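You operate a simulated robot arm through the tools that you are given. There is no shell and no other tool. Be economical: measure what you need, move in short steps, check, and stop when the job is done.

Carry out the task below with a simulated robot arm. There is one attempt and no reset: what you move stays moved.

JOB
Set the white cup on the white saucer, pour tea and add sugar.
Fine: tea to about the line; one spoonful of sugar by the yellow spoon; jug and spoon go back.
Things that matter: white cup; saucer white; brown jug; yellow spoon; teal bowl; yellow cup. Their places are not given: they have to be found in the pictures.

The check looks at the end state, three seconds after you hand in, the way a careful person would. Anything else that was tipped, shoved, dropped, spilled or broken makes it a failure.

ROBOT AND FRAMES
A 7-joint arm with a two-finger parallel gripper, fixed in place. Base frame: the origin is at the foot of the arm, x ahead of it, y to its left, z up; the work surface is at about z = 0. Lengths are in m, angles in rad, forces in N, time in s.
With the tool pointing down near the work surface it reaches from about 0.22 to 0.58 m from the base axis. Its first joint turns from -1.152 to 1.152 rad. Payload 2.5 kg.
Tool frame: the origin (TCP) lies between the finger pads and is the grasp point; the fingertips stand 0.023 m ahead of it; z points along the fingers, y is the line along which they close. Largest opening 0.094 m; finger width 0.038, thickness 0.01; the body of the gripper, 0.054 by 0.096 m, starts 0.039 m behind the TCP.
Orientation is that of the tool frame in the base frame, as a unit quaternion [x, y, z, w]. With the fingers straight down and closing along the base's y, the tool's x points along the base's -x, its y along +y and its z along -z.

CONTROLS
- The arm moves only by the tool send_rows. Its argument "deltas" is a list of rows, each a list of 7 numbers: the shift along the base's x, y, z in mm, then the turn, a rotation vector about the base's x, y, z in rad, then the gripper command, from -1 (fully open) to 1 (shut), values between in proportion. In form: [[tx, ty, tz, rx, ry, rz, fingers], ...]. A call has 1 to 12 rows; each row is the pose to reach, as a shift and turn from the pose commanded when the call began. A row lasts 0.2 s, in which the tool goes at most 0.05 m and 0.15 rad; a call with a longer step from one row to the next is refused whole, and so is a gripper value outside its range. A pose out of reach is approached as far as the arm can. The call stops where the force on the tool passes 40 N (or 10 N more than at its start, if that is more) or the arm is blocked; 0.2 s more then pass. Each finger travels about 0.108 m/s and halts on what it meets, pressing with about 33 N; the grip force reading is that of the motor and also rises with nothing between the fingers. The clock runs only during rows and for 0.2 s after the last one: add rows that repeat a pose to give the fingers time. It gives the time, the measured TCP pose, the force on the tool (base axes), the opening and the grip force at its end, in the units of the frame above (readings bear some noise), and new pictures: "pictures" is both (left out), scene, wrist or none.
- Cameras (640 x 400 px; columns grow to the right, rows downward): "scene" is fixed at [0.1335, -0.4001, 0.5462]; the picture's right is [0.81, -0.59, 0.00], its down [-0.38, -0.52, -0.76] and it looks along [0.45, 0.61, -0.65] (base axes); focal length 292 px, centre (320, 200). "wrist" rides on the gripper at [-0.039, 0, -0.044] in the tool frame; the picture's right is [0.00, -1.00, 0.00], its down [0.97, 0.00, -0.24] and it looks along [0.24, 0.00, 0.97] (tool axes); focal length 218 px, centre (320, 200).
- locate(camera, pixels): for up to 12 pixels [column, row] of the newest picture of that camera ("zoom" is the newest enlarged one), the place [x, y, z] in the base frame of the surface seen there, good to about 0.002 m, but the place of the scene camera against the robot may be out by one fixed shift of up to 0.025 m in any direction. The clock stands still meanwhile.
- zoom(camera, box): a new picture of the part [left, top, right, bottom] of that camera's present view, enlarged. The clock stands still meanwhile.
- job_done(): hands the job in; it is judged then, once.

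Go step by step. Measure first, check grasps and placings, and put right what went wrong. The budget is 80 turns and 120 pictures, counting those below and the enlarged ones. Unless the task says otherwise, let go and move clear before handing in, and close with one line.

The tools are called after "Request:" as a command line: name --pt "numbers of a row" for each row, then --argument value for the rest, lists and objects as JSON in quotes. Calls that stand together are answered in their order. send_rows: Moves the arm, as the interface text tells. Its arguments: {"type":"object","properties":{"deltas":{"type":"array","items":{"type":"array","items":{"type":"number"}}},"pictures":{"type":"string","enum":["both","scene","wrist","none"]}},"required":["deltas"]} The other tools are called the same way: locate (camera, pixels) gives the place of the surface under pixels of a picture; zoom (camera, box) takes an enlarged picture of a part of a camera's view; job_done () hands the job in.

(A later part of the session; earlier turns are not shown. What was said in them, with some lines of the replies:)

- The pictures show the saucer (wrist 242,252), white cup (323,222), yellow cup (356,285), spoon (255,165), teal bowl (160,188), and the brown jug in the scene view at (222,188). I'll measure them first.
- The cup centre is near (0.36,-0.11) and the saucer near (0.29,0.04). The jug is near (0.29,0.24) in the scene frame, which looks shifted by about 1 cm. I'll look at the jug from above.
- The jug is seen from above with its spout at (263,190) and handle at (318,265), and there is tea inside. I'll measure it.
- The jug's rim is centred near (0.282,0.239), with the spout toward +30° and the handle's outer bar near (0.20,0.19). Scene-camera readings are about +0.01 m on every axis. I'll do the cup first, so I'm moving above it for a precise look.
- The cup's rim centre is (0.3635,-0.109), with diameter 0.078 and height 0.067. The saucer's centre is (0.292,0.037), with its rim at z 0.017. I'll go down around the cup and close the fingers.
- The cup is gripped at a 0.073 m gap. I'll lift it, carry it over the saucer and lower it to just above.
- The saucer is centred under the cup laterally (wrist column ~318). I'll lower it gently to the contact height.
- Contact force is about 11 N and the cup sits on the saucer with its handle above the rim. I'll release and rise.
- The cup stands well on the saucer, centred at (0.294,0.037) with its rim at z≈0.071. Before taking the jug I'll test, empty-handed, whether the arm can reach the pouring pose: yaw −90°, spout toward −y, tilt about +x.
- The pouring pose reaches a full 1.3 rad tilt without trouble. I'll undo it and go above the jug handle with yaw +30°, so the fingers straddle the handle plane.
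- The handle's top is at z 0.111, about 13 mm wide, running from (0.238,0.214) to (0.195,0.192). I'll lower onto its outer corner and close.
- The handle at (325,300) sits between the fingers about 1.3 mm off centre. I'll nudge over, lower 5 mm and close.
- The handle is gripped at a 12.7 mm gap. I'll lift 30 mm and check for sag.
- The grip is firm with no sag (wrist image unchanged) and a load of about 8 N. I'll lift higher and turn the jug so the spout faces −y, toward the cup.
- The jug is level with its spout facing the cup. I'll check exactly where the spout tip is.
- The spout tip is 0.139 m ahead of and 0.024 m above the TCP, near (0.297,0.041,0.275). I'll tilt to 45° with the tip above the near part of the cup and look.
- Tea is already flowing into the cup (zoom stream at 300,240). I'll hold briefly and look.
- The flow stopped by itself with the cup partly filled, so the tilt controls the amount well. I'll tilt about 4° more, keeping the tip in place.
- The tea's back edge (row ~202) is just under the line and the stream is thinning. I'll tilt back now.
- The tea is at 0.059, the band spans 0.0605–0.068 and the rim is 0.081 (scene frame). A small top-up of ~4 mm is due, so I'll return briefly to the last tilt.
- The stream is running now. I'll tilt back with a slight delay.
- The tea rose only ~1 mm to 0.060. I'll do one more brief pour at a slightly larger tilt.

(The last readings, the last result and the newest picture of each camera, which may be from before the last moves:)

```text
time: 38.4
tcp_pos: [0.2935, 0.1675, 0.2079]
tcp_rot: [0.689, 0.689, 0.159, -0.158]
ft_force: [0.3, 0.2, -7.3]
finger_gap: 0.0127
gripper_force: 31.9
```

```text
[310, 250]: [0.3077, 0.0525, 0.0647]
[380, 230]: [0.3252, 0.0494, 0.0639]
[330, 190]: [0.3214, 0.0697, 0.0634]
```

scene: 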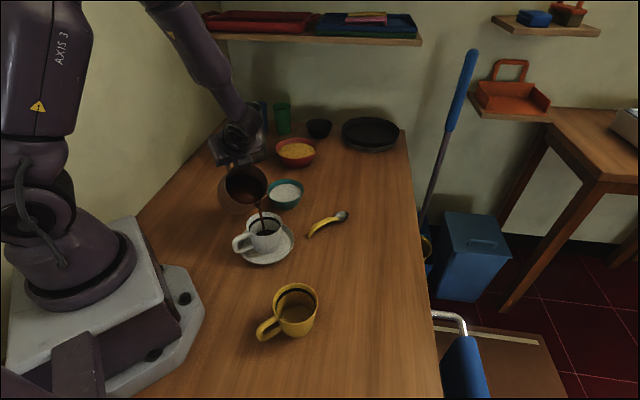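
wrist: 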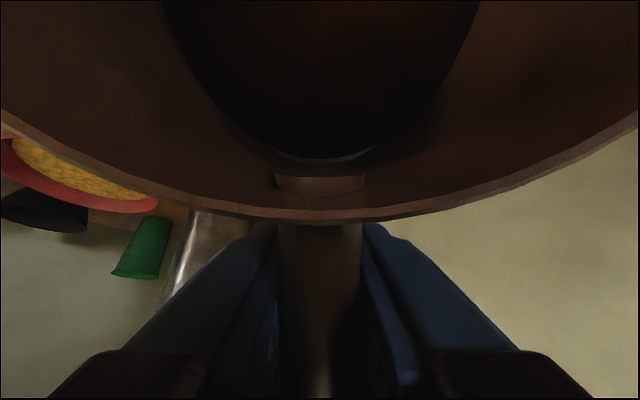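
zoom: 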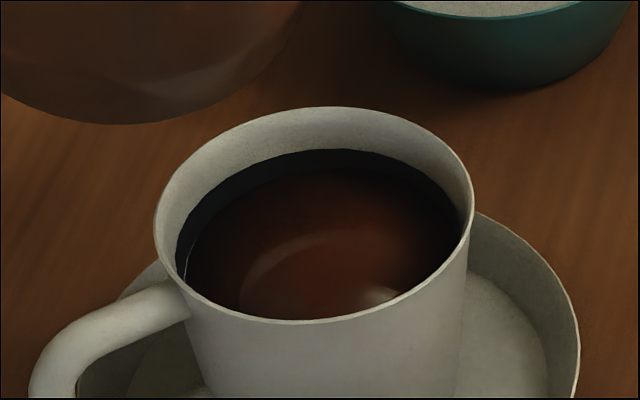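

The tea is at 0.064, the middle of the line. I'll level the jug, raise it, turn it back and carry it above its original spot.

Request:
send_rows --pt "0 4 12 -0.12 0 0 1" --pt "0 8 24 -0.24 0 0 1" --pt "0 11 34 -0.36 0 0 1" --pt "0 14 43 -0.455 0 0 1" --pt "0 14 43 -0.455 0 0 1" --pictures "none"

Request:
send_rows --pt "0 0 0 0 0 0.12 1" --pt "0 0 0 0 0 0.24 1" --pt "0 0 0 0 0 0.36 1" --pt "0 0 0 0 0 0.48 1" --pt "0 0 0 0 0 0.6 1" --pt "0 0 0 0 0 0.72 1" --pt "0 0 0 0 0 0.84 1" --pt "0 0 0 0 0 0.965 1" --pt "0 0 0 0 0 0.965 1" --pictures "none"

Request:
send_rows --pt "-8 2 0 0 0 0.11 1" --pt "-18 5 0 0 0 0.24 1" --pt "-28 8 0 0 0 0.37 1" --pt "-38 11 0 0 0 0.5 1" --pt "-48 14 0 0 0 0.63 1" --pt "-58 17 0 0 0 0.76 1" --pt "-68 20 0 0 0 0.88 1" --pt "-76 21 0 0 0 1.0 1" --pt "-80 21 -20 0 0 1.1 1" --pt "-80 21 -60 0 0 1.1 1" --pt "-80 21 -100 0 0 1.1 1" --pt "-80 21 -100 0 0 1.1 1" --pictures "both"

```text
time: 39.6
tcp_pos: [0.292, 0.1803, 0.2537]
tcp_rot: [0.708, 0.706, -0.001, 0.0]
ft_force: [-0.1, 0.2, -6.1]
finger_gap: 0.0124
gripper_force: 33.0
```

```text
time: 41.6
tcp_pos: [0.2922, 0.179, 0.2528]
tcp_rot: [0.299, 0.954, 0.0, 0.0]
ft_force: [0.4, -0.8, -7.0]
finger_gap: 0.0124
gripper_force: 32.8
```

```text
time: 44.2
tcp_pos: [0.2136, 0.2022, 0.1528]
tcp_rot: [-0.243, 0.97, 0.0, 0.0]
ft_force: [0.8, -0.5, -7.8]
finger_gap: 0.0126
gripper_force: 33.3
```

scene: 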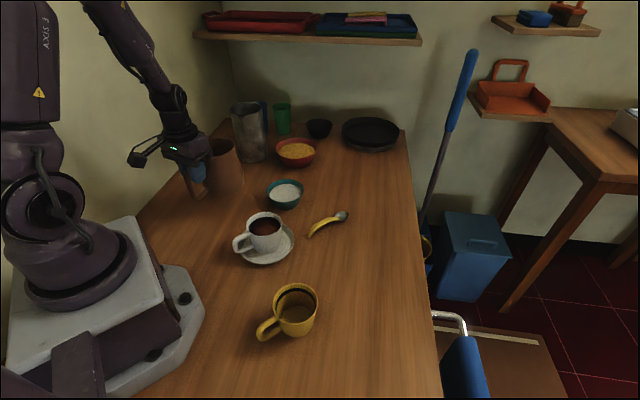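
wrist: 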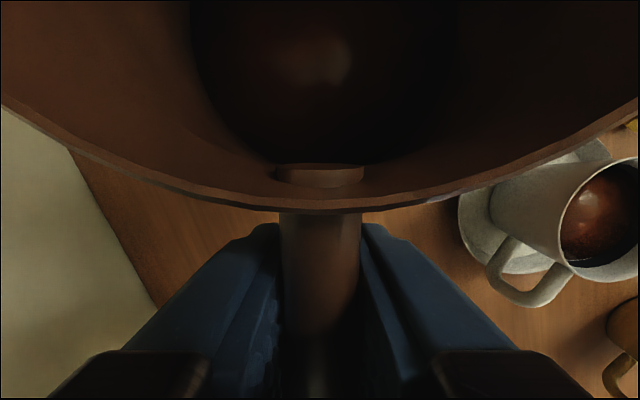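

The jug is nearly above its home, so I'll lower it to contact.

Request:
send_rows --pt "-2 -0.5 -25 0 0 0 1" --pt "-2 -0.5 -45 0 0 0 1" --pt "-2 -0.5 -55 0 0 0 1" --pt "-2 -0.5 -58 0 0 0 1" --pt "-2 -0.5 -60 0 0 0 1" --pt "-2 -0.5 -61 0 0 0 1" --pictures "none"

Request:
zoom --camera "scene" --box '[170, 120, 310, 230]'

```text
time: 45.6
tcp_pos: [0.2121, 0.2001, 0.0916]
tcp_rot: [-0.242, 0.97, -0.001, 0.001]
ft_force: [-2.6, -6.1, 10.5]
finger_gap: 0.0126
gripper_force: 33.5
```

```text
3.64 times, centred on (240, 175) of scene
```

zoom: 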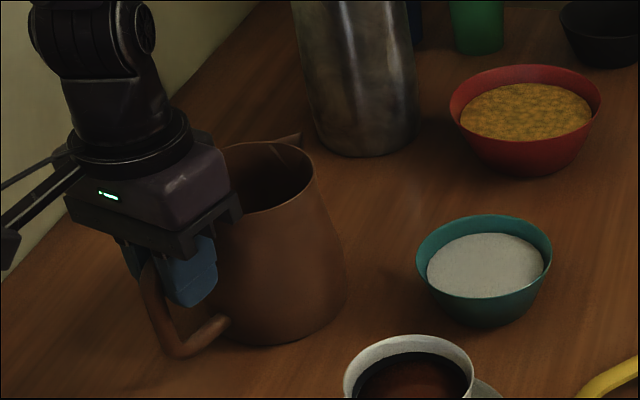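

It's in contact (10 N) at the original spot. I'll release gently and rise.

Request:
send_rows --pt "0 0 0 0 0 0 0.7" --pt "0 0 0 0 0 0 0.4" --pt "0 0 0 0 0 0 0.1" --pt "0 0 0 0 0 0 0.1" --pt "0 0 20 0 0 0 0.1" --pt "0 0 60 0 0 0 0.1" --pt "0 0 105 0 0 0 0.1" --pt "0 0 150 0 0 0 0.1" --pt "0 0 150 0 0 0 0.1" --pictures "both"

```text
time: 47.6
tcp_pos: [0.2128, 0.1989, 0.2413]
tcp_rot: [-0.244, 0.97, 0.0, 0.0]
ft_force: [0.2, 0.6, 0.6]
finger_gap: 0.0422
gripper_force: 0.0
```

scene: 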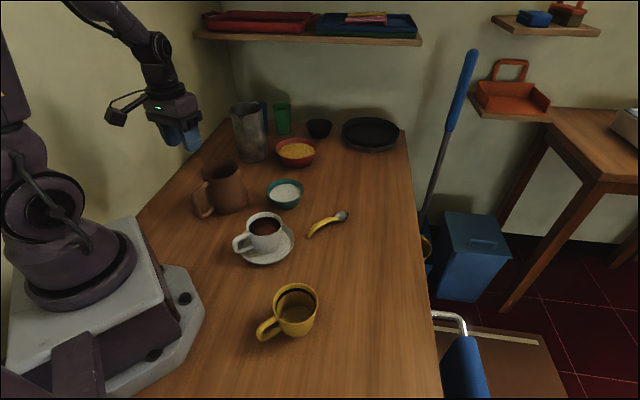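
wrist: 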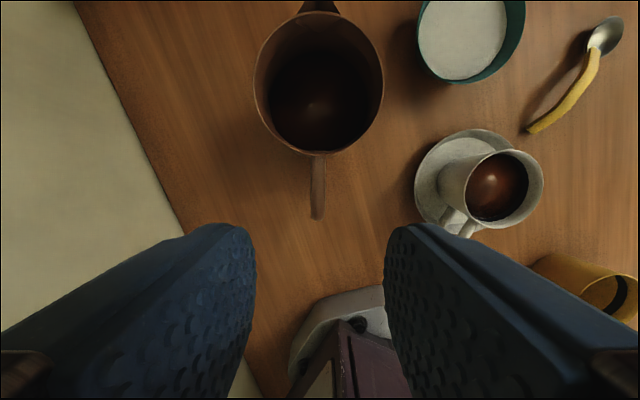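

The jug is back upright. Next is the spoon, so I'm moving above it with yaw returned to nominal.

Request:
send_rows --pt "25 -25 0 0 0 -0.06 0.1" --pt "50 -50 0 0 0 -0.12 0.1" --pt "80 -75 0 0 0 -0.18 0.1" --pt "110 -100 0 0 0 -0.24 0.1" --pt "140 -125 0 0 0 -0.31 0" --pt "165 -150 0 0 0 -0.38 0" --pt "190 -178 -20 0 0 -0.45 0" --pt "215 -200 -40 0 0 -0.493 0" --pt "215 -200 -60 0 0 -0.493 0" --pt "215 -200 -60 0 0 -0.493 0" --pictures "wrist"

Request:
zoom --camera "scene" --box '[260, 170, 360, 250]'

```text
time: 49.8
tcp_pos: [0.4232, 0.0003, 0.1795]
tcp_rot: [-0.001, 1.0, 0.0, 0.0]
ft_force: [0.5, -0.7, -0.1]
finger_gap: 0.0471
gripper_force: 0.1
```

wrist: 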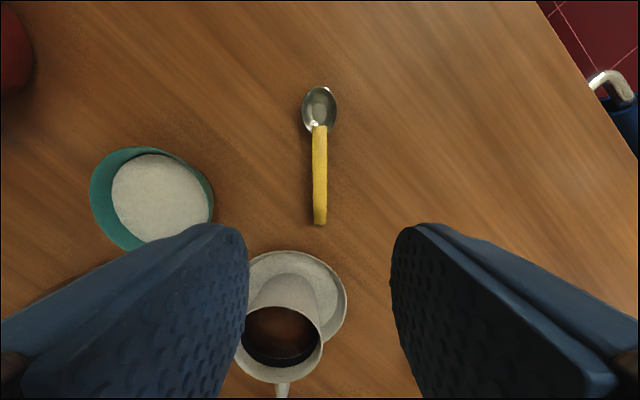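

```text
5.00 times, centred on (310, 210) of scene
```

zoom: 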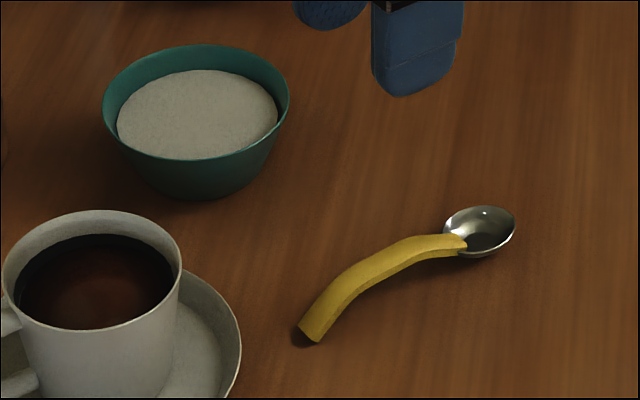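

Request:
locate --camera "wrist" --pixels '[[320, 90], [319, 107], [303, 108], [336, 108], [318, 124], [319, 132], [319, 150], [319, 170], [319, 185], [319, 205], [319, 220], [312, 170]]'

Request:
locate --camera "wrist" --pixels '[[326, 170], [326, 185], [312, 185], [165, 195], [92, 195], [212, 195], [150, 148], [165, 155], [165, 235], [115, 195], [208, 195], [120, 235]]'

Request:
zoom --camera "wrist" --box '[260, 70, 380, 240]'

```text
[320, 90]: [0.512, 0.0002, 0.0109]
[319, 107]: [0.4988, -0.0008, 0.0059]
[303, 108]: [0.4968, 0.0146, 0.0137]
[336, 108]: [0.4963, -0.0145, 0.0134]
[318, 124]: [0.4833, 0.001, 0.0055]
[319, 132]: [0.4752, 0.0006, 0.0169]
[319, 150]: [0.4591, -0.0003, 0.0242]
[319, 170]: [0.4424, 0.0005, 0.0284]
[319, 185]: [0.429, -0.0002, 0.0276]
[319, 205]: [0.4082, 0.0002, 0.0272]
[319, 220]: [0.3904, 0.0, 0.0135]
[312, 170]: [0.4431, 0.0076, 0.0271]
```

```text
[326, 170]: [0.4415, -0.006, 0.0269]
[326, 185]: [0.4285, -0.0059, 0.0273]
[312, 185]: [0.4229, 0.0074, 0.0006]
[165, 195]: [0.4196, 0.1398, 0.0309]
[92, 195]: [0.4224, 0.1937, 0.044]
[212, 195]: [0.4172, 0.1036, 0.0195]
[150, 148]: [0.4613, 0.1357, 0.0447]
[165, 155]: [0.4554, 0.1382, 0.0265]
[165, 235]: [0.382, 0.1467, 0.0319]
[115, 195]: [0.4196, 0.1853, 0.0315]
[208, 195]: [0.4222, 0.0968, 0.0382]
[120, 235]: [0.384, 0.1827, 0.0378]
```

```text
2.35 times, centred on (320, 155) of wrist
```

zoom: 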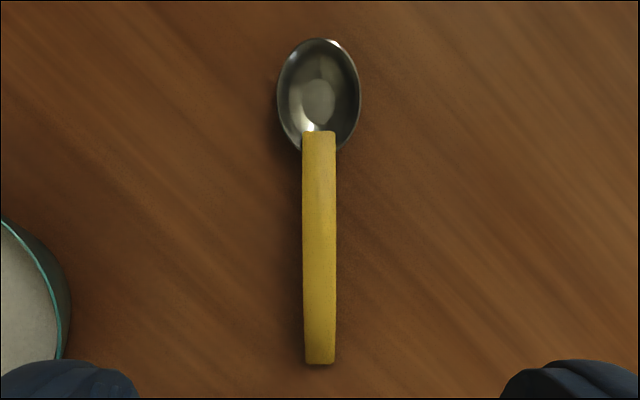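

The spoon lies along +x at y≈0: handle arch top z 0.028, bowl centre (0.498,0), and end at x 0.39. I'll grip the handle at x 0.425, and later scoop pointing +30° to keep clear of the jug.

Request:
send_rows --pt "2 0 -45 0 0 0 0" --pt "2 0 -90 0 0 0 0" --pt "2 0 -125 0 0 0 0.2" --pt "2 0 -143 0 0 0 0.3" --pt "2 0 -150 0 0 0 0.3" --pt "2 0 -150 0 0 0 0.3" --pictures "wrist"

Request:
zoom --camera "scene" --box '[280, 180, 370, 250]'

```text
time: 51.2
tcp_pos: [0.4278, -0.0014, 0.0312]
tcp_rot: [0.0, 1.0, 0.0, 0.0]
ft_force: [0.0, 0.3, -0.1]
finger_gap: 0.0329
gripper_force: 0.0
```

wrist: 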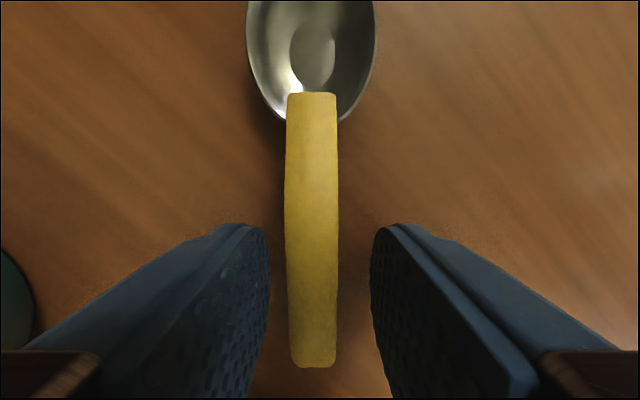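

```text
5.71 times, centred on (325, 215) of scene
```

zoom: 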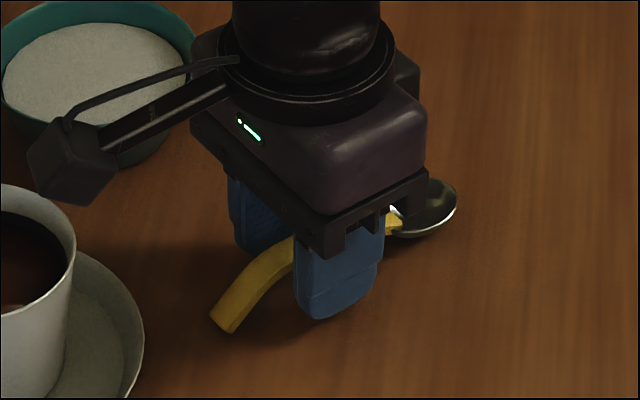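

The handle is ~2 mm off centre (column 312 against 320). I'll shift +y, lower 3 mm and close.

Request:
send_rows --pt "-2 1.8 -3 0 0 0 0.3" --pt "-2 1.8 -3 0 0 0 0.6" --pt "-2 1.8 -3 0 0 0 1" --pt "-2 1.8 -3 0 0 0 1" --pt "-2 1.8 -3 0 0 0 1" --pictures "none"

Request:
send_rows --pt "0 0 10 0 0 0 1" --pt "0 0 40 0 0 0 1" --pt "0 0 80 0 0 0 1" --pt "0 0 120 0 0 0 1" --pt "0 0 120 0 0 0 1" --pictures "both"

```text
time: 52.4
tcp_pos: [0.4267, 0.0008, 0.0274]
tcp_rot: [0.0, 1.0, 0.001, 0.001]
ft_force: [-0.4, 0.4, -0.2]
finger_gap: 0.0124
gripper_force: 32.9
```

```text
time: 53.6
tcp_pos: [0.4256, 0.0025, 0.1467]
tcp_rot: [0.0, 1.0, 0.0, -0.001]
ft_force: [0.2, -0.3, -0.4]
finger_gap: 0.0121
gripper_force: 32.9
```

scene: 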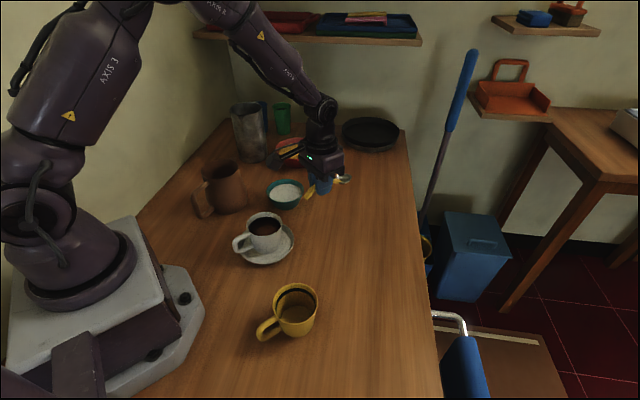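
wrist: 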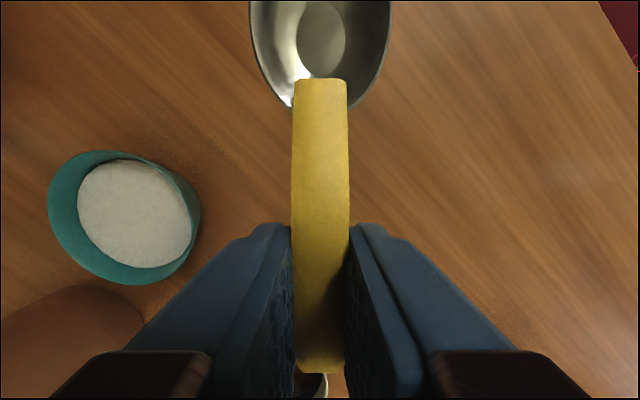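

The spoon is held firmly (gap 12.1 mm). I'll measure the sugar bowl precisely from this view.

Request:
locate --camera "wrist" --pixels '[[50, 205], [198, 215], [110, 152], [130, 283], [80, 205], [188, 215], [125, 161], [140, 266], [135, 215], [60, 170], [185, 170], [75, 262]]'

Request:
zoom --camera "scene" --box '[255, 165, 365, 235]'

Request:
locate --camera "zoom" --pixels '[[75, 130], [285, 130], [180, 80], [180, 185], [180, 130], [475, 65], [535, 75], [505, 70]]'

```text
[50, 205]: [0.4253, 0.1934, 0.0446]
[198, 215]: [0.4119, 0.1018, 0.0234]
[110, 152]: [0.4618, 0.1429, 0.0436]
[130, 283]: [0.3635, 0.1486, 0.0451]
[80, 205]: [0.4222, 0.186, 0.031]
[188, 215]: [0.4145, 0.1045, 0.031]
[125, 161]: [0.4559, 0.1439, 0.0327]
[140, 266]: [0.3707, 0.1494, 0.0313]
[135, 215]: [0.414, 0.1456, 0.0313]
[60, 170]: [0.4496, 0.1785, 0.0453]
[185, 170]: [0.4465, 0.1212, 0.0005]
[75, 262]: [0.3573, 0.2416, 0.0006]
```

```text
5.71 times, centred on (310, 200) of scene
```

zoom: 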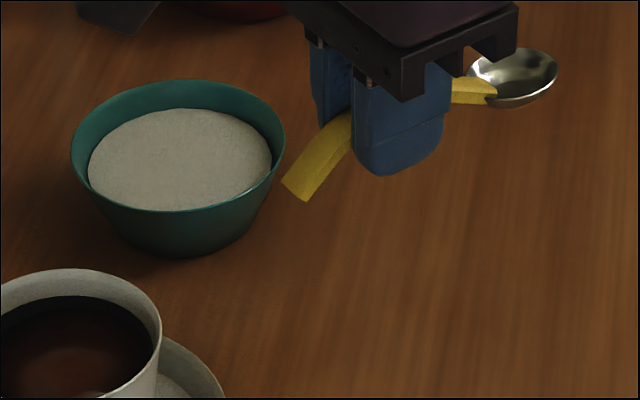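

```text
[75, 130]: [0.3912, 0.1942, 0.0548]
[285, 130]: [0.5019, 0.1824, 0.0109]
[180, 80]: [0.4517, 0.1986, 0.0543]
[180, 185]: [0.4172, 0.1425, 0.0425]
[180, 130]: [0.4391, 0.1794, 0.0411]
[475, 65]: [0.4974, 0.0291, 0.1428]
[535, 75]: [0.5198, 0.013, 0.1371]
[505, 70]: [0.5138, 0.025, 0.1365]
```

The bowl's centre is (0.4125,0.145), rim radius 0.048 at z 0.045, sugar at z 0.031. I'll move to the pre-scoop position with the spoon pointing +30°, then pitch it nose-down 40°.

Request:
send_rows --pt "-15 22 13 0 0 0.1 1" --pt "-30 44 13 0 0 0.2 1" --pt "-45 66 13 0 0 0.3 1" --pt "-60 88 13 0 0 0.4 1" --pt "-74 107 13 0 0 0.524 1" --pt "-74 107 13 0 0 0.524 1" --pictures "none"

Request:
send_rows --pt "0 0 0 -0.07 0.121 0 1" --pt "0 0 0 -0.14 0.2425 0 1" --pt "0 0 0 -0.21 0.3637 0 1" --pt "0 0 0 -0.28 0.485 0 1" --pt "0 0 0 -0.349 0.6046 0 1" --pt "0 0 0 -0.349 0.6046 0 1" --pictures "both"

Request:
zoom --camera "scene" --box '[225, 130, 335, 220]'

```text
time: 55.0
tcp_pos: [0.352, 0.1092, 0.1587]
tcp_rot: [-0.26, 0.966, 0.0, 0.0]
ft_force: [0.1, -0.3, -0.6]
finger_gap: 0.0125
gripper_force: 33.0
```

```text
time: 56.4
tcp_pos: [0.353, 0.11, 0.1623]
tcp_rot: [-0.243, 0.907, -0.089, -0.331]
ft_force: [0.8, 0.8, 0.1]
finger_gap: 0.0121
gripper_force: 32.6
```

scene: 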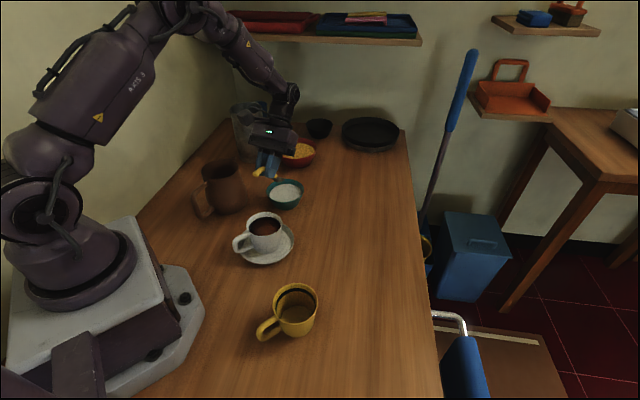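
wrist: 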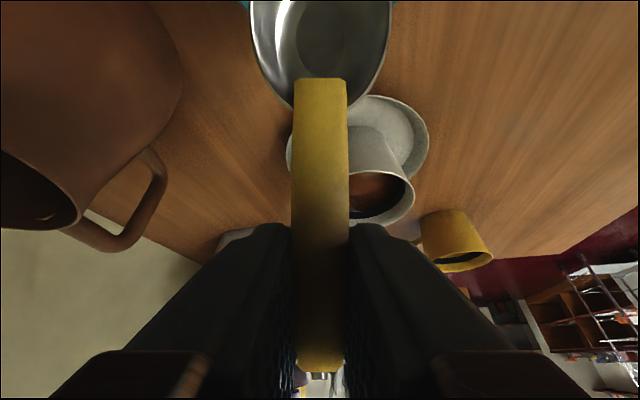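

```text
4.44 times, centred on (280, 175) of scene
```

zoom: 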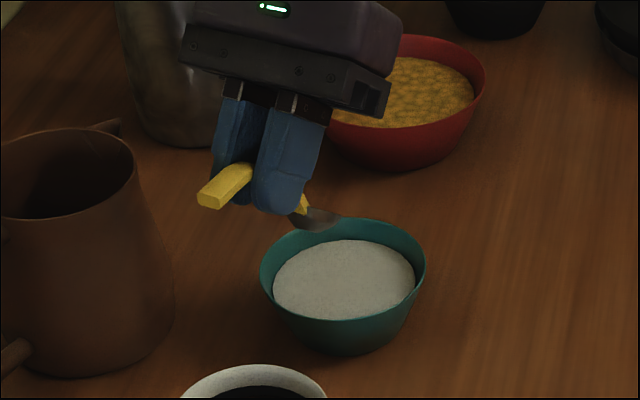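

Request:
locate --camera "zoom" --pixels '[[335, 215], [325, 222], [310, 222], [300, 212], [230, 185], [342, 280]]'

```text
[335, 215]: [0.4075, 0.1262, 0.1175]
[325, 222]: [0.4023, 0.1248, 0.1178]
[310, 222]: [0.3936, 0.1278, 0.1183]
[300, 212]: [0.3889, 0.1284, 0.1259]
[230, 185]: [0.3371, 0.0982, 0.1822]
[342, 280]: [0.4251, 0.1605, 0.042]
```

The spoon tip is above the sugar as computed. I'll plunge and start the scoop, keeping the fingers just outside the bowl rim.

Request:
send_rows --pt "0 0 -35 0 0 0 1" --pt "0 0 -60 0 0 0 1" --pt "0 0 -72 0 0 0 1" --pt "0 0 -79 0 0 0 1" --pt "3 2 -82 0.02 -0.035 0 1" --pt "6 3.5 -84 0.045 -0.078 0 1" --pt "9 5 -86 0.07 -0.121 0 1" --pt "10.4 6 -86 0.087 -0.151 0 1" --pt "10.4 6 -86 0.087 -0.151 0 1" --pictures "wrist"

Request:
zoom --camera "scene" --box '[235, 150, 335, 220]'

```text
time: 58.4
tcp_pos: [0.362, 0.1166, 0.0759]
tcp_rot: [-0.249, 0.933, -0.067, -0.25]
ft_force: [0.1, 0.1, -0.1]
finger_gap: 0.0126
gripper_force: 33.0
```

wrist: 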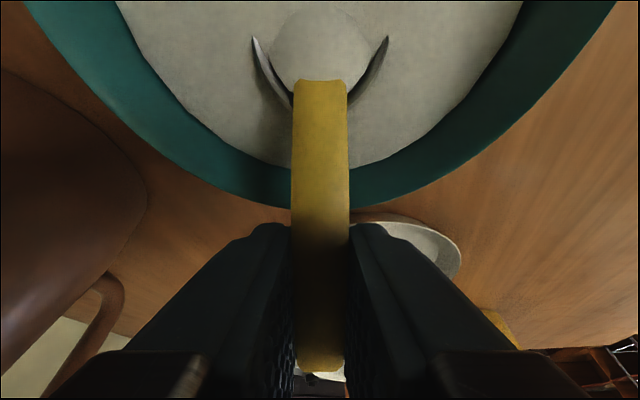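

```text
5.71 times, centred on (285, 185) of scene
```

zoom: 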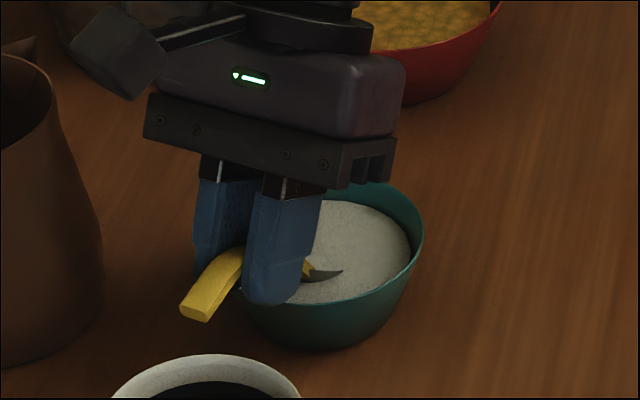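

A mound of sugar sits in the spoon (wrist 320,50). I'll lift while levelling.

Request:
send_rows --pt "-1 -1 6 0.06 -0.104 0 1" --pt "-3 -2 14 0.125 -0.2165 0 1" --pt "-5 -3 28 0.19 -0.329 0 1" --pt "-5 -3 45 0.245 -0.424 0 1" --pt "-5 -3 60 0.262 -0.4535 0 1" --pt "-5 -3 75 0.262 -0.4535 0 1" --pt "-5 -3 75 0.262 -0.4535 0 1" --pictures "wrist"

Request:
zoom --camera "scene" --box '[235, 120, 335, 220]'

```text
time: 60.0
tcp_pos: [0.3593, 0.1132, 0.1489]
tcp_rot: [-0.259, 0.966, 0.0, 0.001]
ft_force: [-0.2, -0.3, -0.2]
finger_gap: 0.0124
gripper_force: 32.9
```

wrist: 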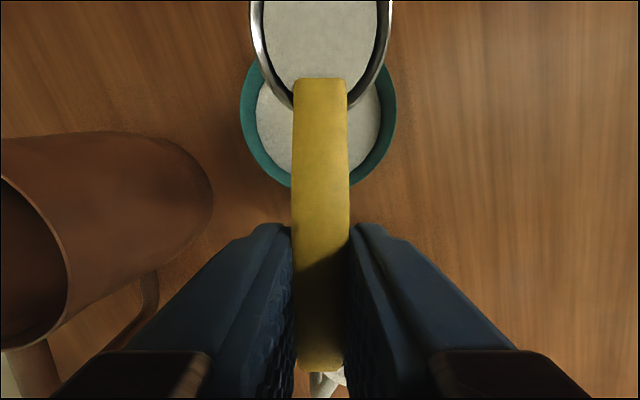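

```text
4.00 times, centred on (285, 170) of scene
```

zoom: 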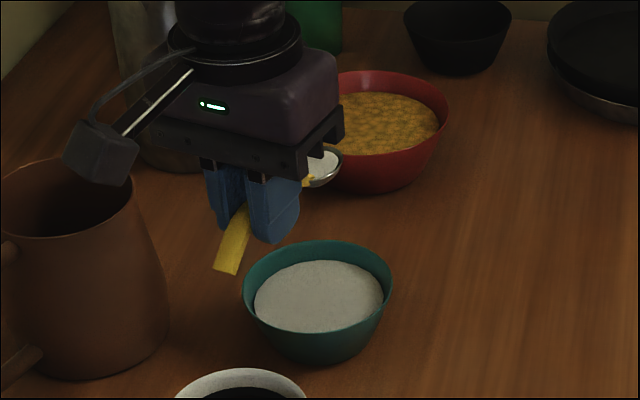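

The spoon is level and full. I'll check how low the camera box behind the gripper hangs, since it will swing over the jug.

Request:
locate --camera "zoom" --pixels '[[85, 175], [120, 180], [70, 165], [100, 135], [130, 150]]'

Request:
send_rows --pt "0 0 15 0 0 0 1" --pt "0 0 35 0 0 0 1" --pt "0 0 55 0 0 0 1" --pt "0 0 75 0 0 0 1" --pt "-5 0 80 0 0 -0.1 1" --pt "-10 0 80 0 0 -0.22 1" --pt "-16 1 80 0 0 -0.34 1" --pt "-22 1 80 0 0 -0.46 1" --pt "-28 2 80 0 0 -0.58 1" --pt "-34 3 80 0 0 -0.7 1" --pt "-40 4 80 0 0 -0.82 1" --pt "-46 5 80 0 0 -0.94 1" --pictures "none"

Request:
send_rows --pt "-4 0 0 0 0 -0.12 1" --pt "-8 0 0 0 0 -0.24 1" --pt "-12 0 0 0 0 -0.36 1" --pt "-16 0 0 0 0 -0.48 1" --pt "-19 0 0 0 0 -0.6 1" --pt "-19 0 0 0 0 -0.72 1" --pt "-19 0 0 0 0 -0.84 1" --pt "-19 0 0 0 0 -0.96 1" --pt "-19 0 0 0 0 -1.07 1" --pt "-19 0 0 0 0 -1.154 1" --pt "-19 0 0 0 0 -1.154 1" --pictures "both"

```text
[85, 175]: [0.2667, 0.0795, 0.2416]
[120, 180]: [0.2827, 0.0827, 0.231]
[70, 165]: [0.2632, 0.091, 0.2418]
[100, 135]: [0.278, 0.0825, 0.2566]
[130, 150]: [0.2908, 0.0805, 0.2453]
```

```text
time: 62.6
tcp_pos: [0.3113, 0.1167, 0.2288]
tcp_rot: [0.207, 0.978, 0.0, 0.0]
ft_force: [-0.3, 0.8, -0.7]
finger_gap: 0.0122
gripper_force: 33.2
```

```text
time: 65.0
tcp_pos: [0.2922, 0.1178, 0.2306]
tcp_rot: [0.707, 0.707, -0.001, -0.001]
ft_force: [0.9, -0.1, -0.3]
finger_gap: 0.0124
gripper_force: 32.8
```

scene: 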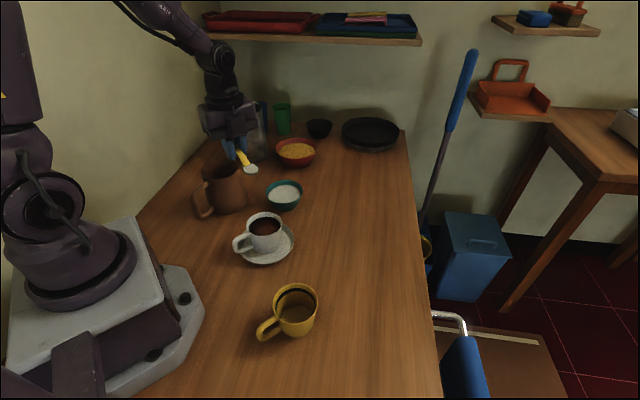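
wrist: 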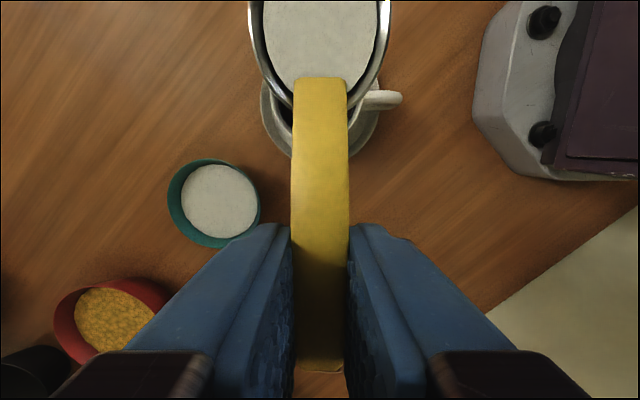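

The spoon is aligned over the cup (wrist column ~320), and the box hangs 7 cm above the TCP, so it's safe. I'll lower and start pitching.

Request:
send_rows --pt "2 0 -30 0 0 0 1" --pt "2 0 -60 0 0 0 1" --pt "2 0 -85 0 0 0 1" --pt "2 0 -95 0.1 0 0 1" --pt "2 -2 -93 0.25 0 0 1" --pt "2 -2 -93 0.25 0 0 1" --pictures "none"

Request:
zoom --camera "scene" --box '[205, 160, 315, 270]'

Request:
locate --camera "zoom" --pixels '[[315, 185], [325, 195], [330, 205], [300, 190]]'

```text
time: 66.4
tcp_pos: [0.2956, 0.1162, 0.1384]
tcp_rot: [0.701, 0.702, 0.089, -0.089]
ft_force: [0.4, -0.5, -0.4]
finger_gap: 0.0127
gripper_force: 33.1
```

```text
3.64 times, centred on (260, 215) of scene
```

zoom: 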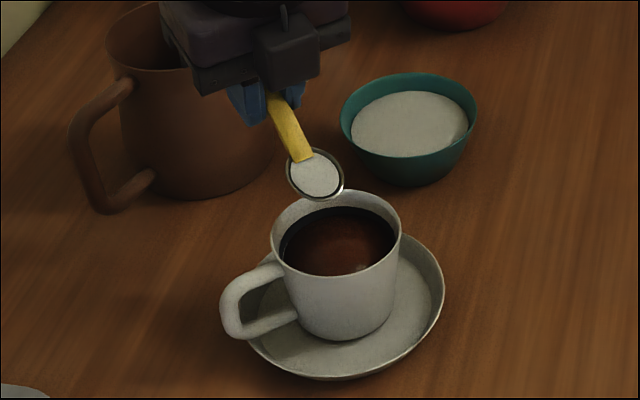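

```text
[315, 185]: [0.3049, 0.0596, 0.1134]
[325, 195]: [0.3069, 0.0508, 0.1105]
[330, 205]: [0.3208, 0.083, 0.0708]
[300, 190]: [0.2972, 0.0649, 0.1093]
```

The spoon tip is over the cup near (0.297,0.040,0.100). I'll pitch to pour the sugar, keeping the tip over the cup.

Request:
send_rows --pt "0 -4 4 0.12 0 0 1" --pt "0 -8 9 0.24 0 0 1" --pt "0 -12 13 0.36 0 0 1" --pt "0 -20 19 0.48 0 0 1" --pt "0 -29 25 0.6 0 0 1" --pt "0 -38 31 0.71 0 0 1" --pt "0 -47 34 0.83 0 0 1" --pt "0 -57 37 0.95 0 0 1" --pt "0 -66 38 1.06 0 0 1" --pt "0 -66 38 1.06 0 0 1" --pictures "scene"

Request:
zoom --camera "scene" --box '[205, 160, 315, 270]'

```text
time: 68.6
tcp_pos: [0.2935, 0.0482, 0.1763]
tcp_rot: [0.56, 0.56, 0.432, -0.432]
ft_force: [0.8, 0.6, -0.6]
finger_gap: 0.0124
gripper_force: 33.2
```

scene: 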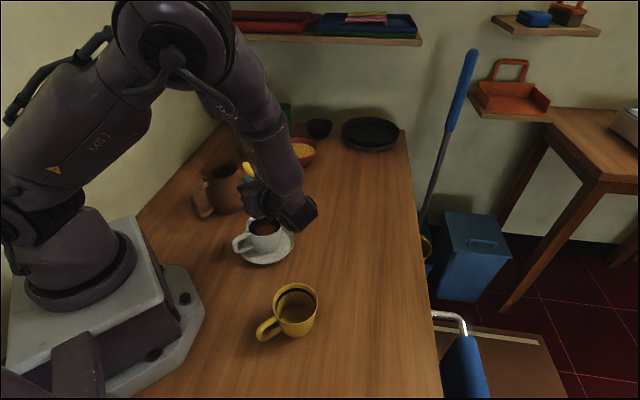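

```text
3.64 times, centred on (260, 215) of scene
```

zoom: 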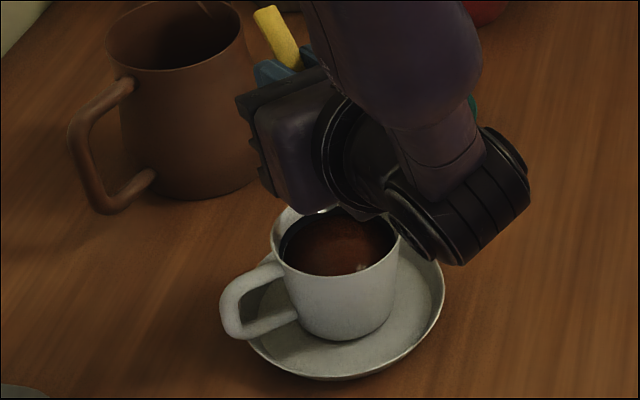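

The gripper hides the spoon, so I'll check the spoon bowl with the wrist camera.

Request:
zoom --camera "wrist" --box '[200, 0, 440, 150]'

```text
2.67 times, centred on (320, 75) of wrist
```

zoom: 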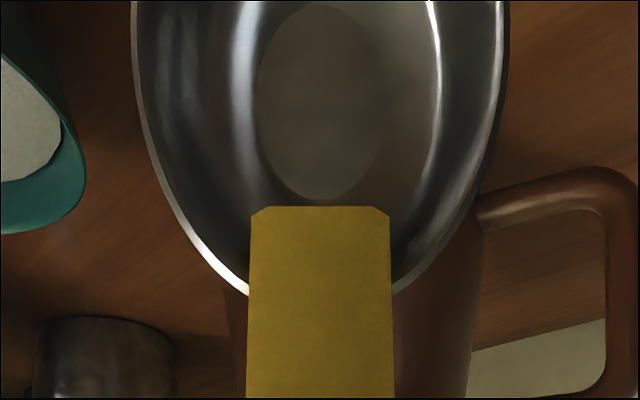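

The spoon is empty. I'll reverse the pitch while rising, turn back to yaw 0, and check the cup.

Request:
send_rows --pt "0 7 6 -0.13 0 0 1" --pt "0 15 12 -0.26 0 0 1" --pt "0 23 18 -0.39 0 0 1" --pt "0 31 24 -0.52 0 0 1" --pt "0 39 30 -0.65 0 0 1" --pt "0 47 36 -0.78 0 0 1" --pt "0 55 42 -0.91 0 0 1" --pt "0 62 48 -1.04 0 0 1" --pt "0 68 54 -1.17 0 0 1" --pt "0 70 55 -1.31 0 0 1" --pt "0 70 55 -1.31 0 0 1" --pictures "wrist"

Request:
zoom --camera "scene" --box '[205, 160, 315, 270]'

```text
time: 71.0
tcp_pos: [0.2946, 0.1186, 0.2308]
tcp_rot: [0.707, 0.707, -0.001, 0.001]
ft_force: [0.1, -0.4, -0.8]
finger_gap: 0.0124
gripper_force: 33.1
```

wrist: 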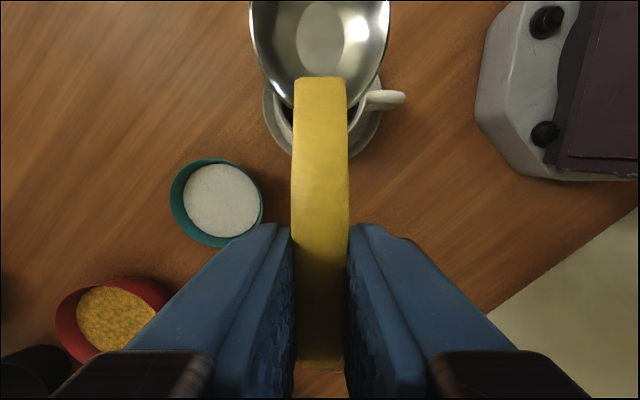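

```text
3.64 times, centred on (260, 215) of scene
```

zoom: 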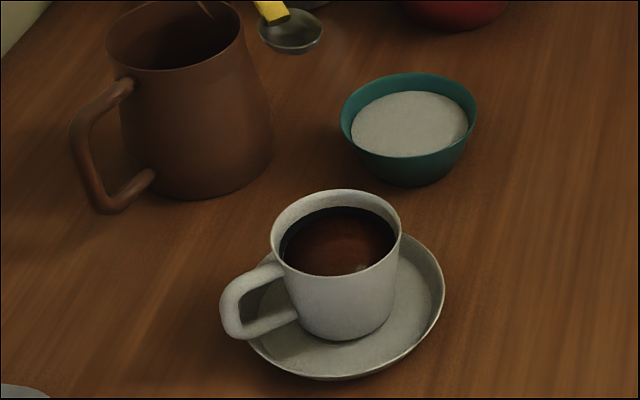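

The saucer and table are clean and the sugar went in. I'll carry the spoon back above its place with yaw 0.

Request:
send_rows --pt "12 -10 0 0 0 0.143 1" --pt "24 -21 0 0 0 0.286 1" --pt "36 -32 0 0 0 0.429 1" --pt "48 -43 0 0 0 0.572 1" --pt "60 -54 0 0 0 0.715 1" --pt "72 -65 0 0 0 0.858 1" --pt "84 -76 0 0 0 1.001 1" --pt "96 -87 0 0 0 1.144 1" --pt "108 -98 0 0 0 1.287 1" --pt "120 -108 0 0 0 1.43 1" --pt "132 -118 0 0 0 1.571 1" --pt "132 -118 -20 0 0 1.571 1" --pictures "none"

Request:
send_rows --pt "0 0 -45 0 0 0 1" --pt "0 0 -90 0 0 0 1" --pt "0 0 -130 0 0 0 1" --pt "0 0 -160 0 0 0 1" --pt "0 0 -160 0 0 0 1" --pictures "both"

```text
time: 73.6
tcp_pos: [0.4257, -0.0009, 0.212]
tcp_rot: [-0.001, 1.0, 0.0, 0.0]
ft_force: [0.0, 0.1, -0.8]
finger_gap: 0.0123
gripper_force: 32.8
```

```text
time: 74.8
tcp_pos: [0.4257, 0.0003, 0.0503]
tcp_rot: [-0.002, 1.0, 0.0, 0.001]
ft_force: [-1.6, -0.3, -1.0]
finger_gap: 0.0122
gripper_force: 33.1
```

scene: 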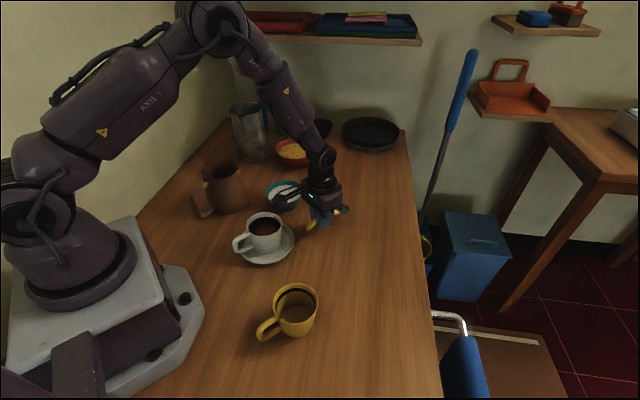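
wrist: 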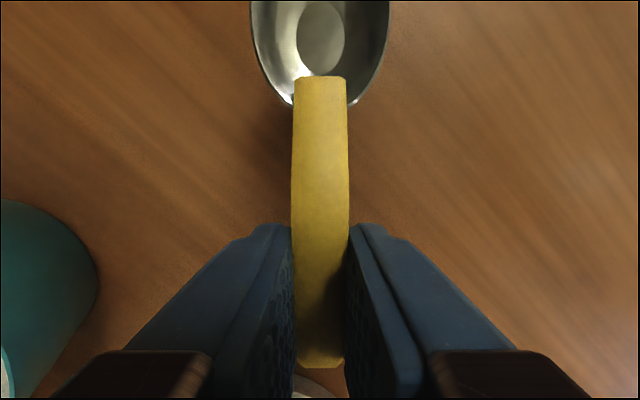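

The spoon is over its old place. I'll lower to the grasp height (z 0.0274) and release, opening only partway.

Request:
send_rows --pt "1 0.5 -12 0 0 0 1" --pt "1 0.5 -19 0 0 0 1" --pt "1 0.5 -22 0 0 0 1" --pt "1 0.5 -23 0 0 0 1" --pt "1 0.5 -23 0 0 0 1" --pictures "none"

Request:
send_rows --pt "0 0 0 0 0 0 0.6" --pt "0 0 0 0 0 0 0.3" --pt "0 0 0 0 0 0 0.2" --pt "0 0 20 0 0 0 0.2" --pt "0 0 60 0 0 0 0.2" --pt "0 0 105 0 0 0 0.2" --pt "0 0 150 0 0 0 0.2" --pt "-20 -20 190 0 0 0 0.2" --pt "-20 -40 230 0 0 0 0" --pt "-20 -40 230 0 0 0 -0.5" --pictures "both"

Request:
zoom --camera "scene" --box '[180, 130, 360, 350]'

Request:
zoom --camera "scene" --box '[225, 195, 305, 275]'

```text
time: 76.0
tcp_pos: [0.4289, 0.0008, 0.0268]
tcp_rot: [0.0, 1.0, 0.0, 0.002]
ft_force: [-6.0, -2.5, 27.2]
finger_gap: 0.0126
gripper_force: 33.3
```

```text
time: 78.2
tcp_pos: [0.4126, -0.0402, 0.2598]
tcp_rot: [0.001, 1.0, 0.0, 0.0]
ft_force: [0.5, -0.1, -0.3]
finger_gap: 0.0704
gripper_force: 0.0
```

scene: 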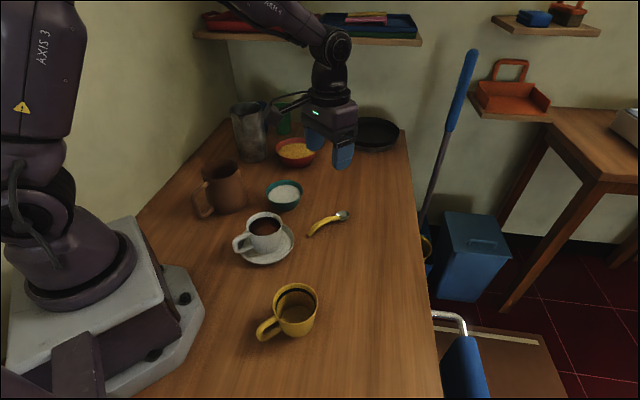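
wrist: 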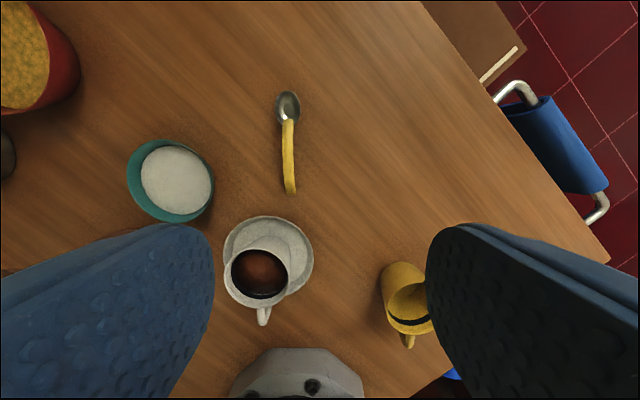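

```text
1.82 times, centred on (270, 240) of scene
```

zoom: 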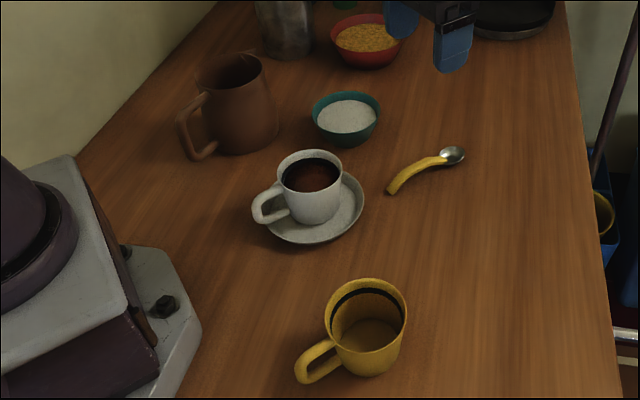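

```text
5.00 times, centred on (265, 235) of scene
```

zoom: 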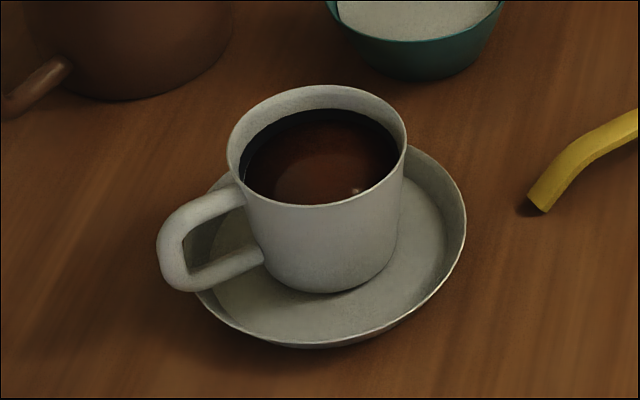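

Everything is in place: the cup sits on the saucer with tea at the line, the jug and spoon are back, nothing is spilled, and the arm is clear. Handing in.

Request:
job_done

```text
The job is handed in.
```

The job is handed in: the white cup is on the white saucer with tea at the line and one spoonful of sugar added. The brown jug and yellow spoon are back in place, nothing was spilled, and the teal bowl may have shifted by about 2 mm.
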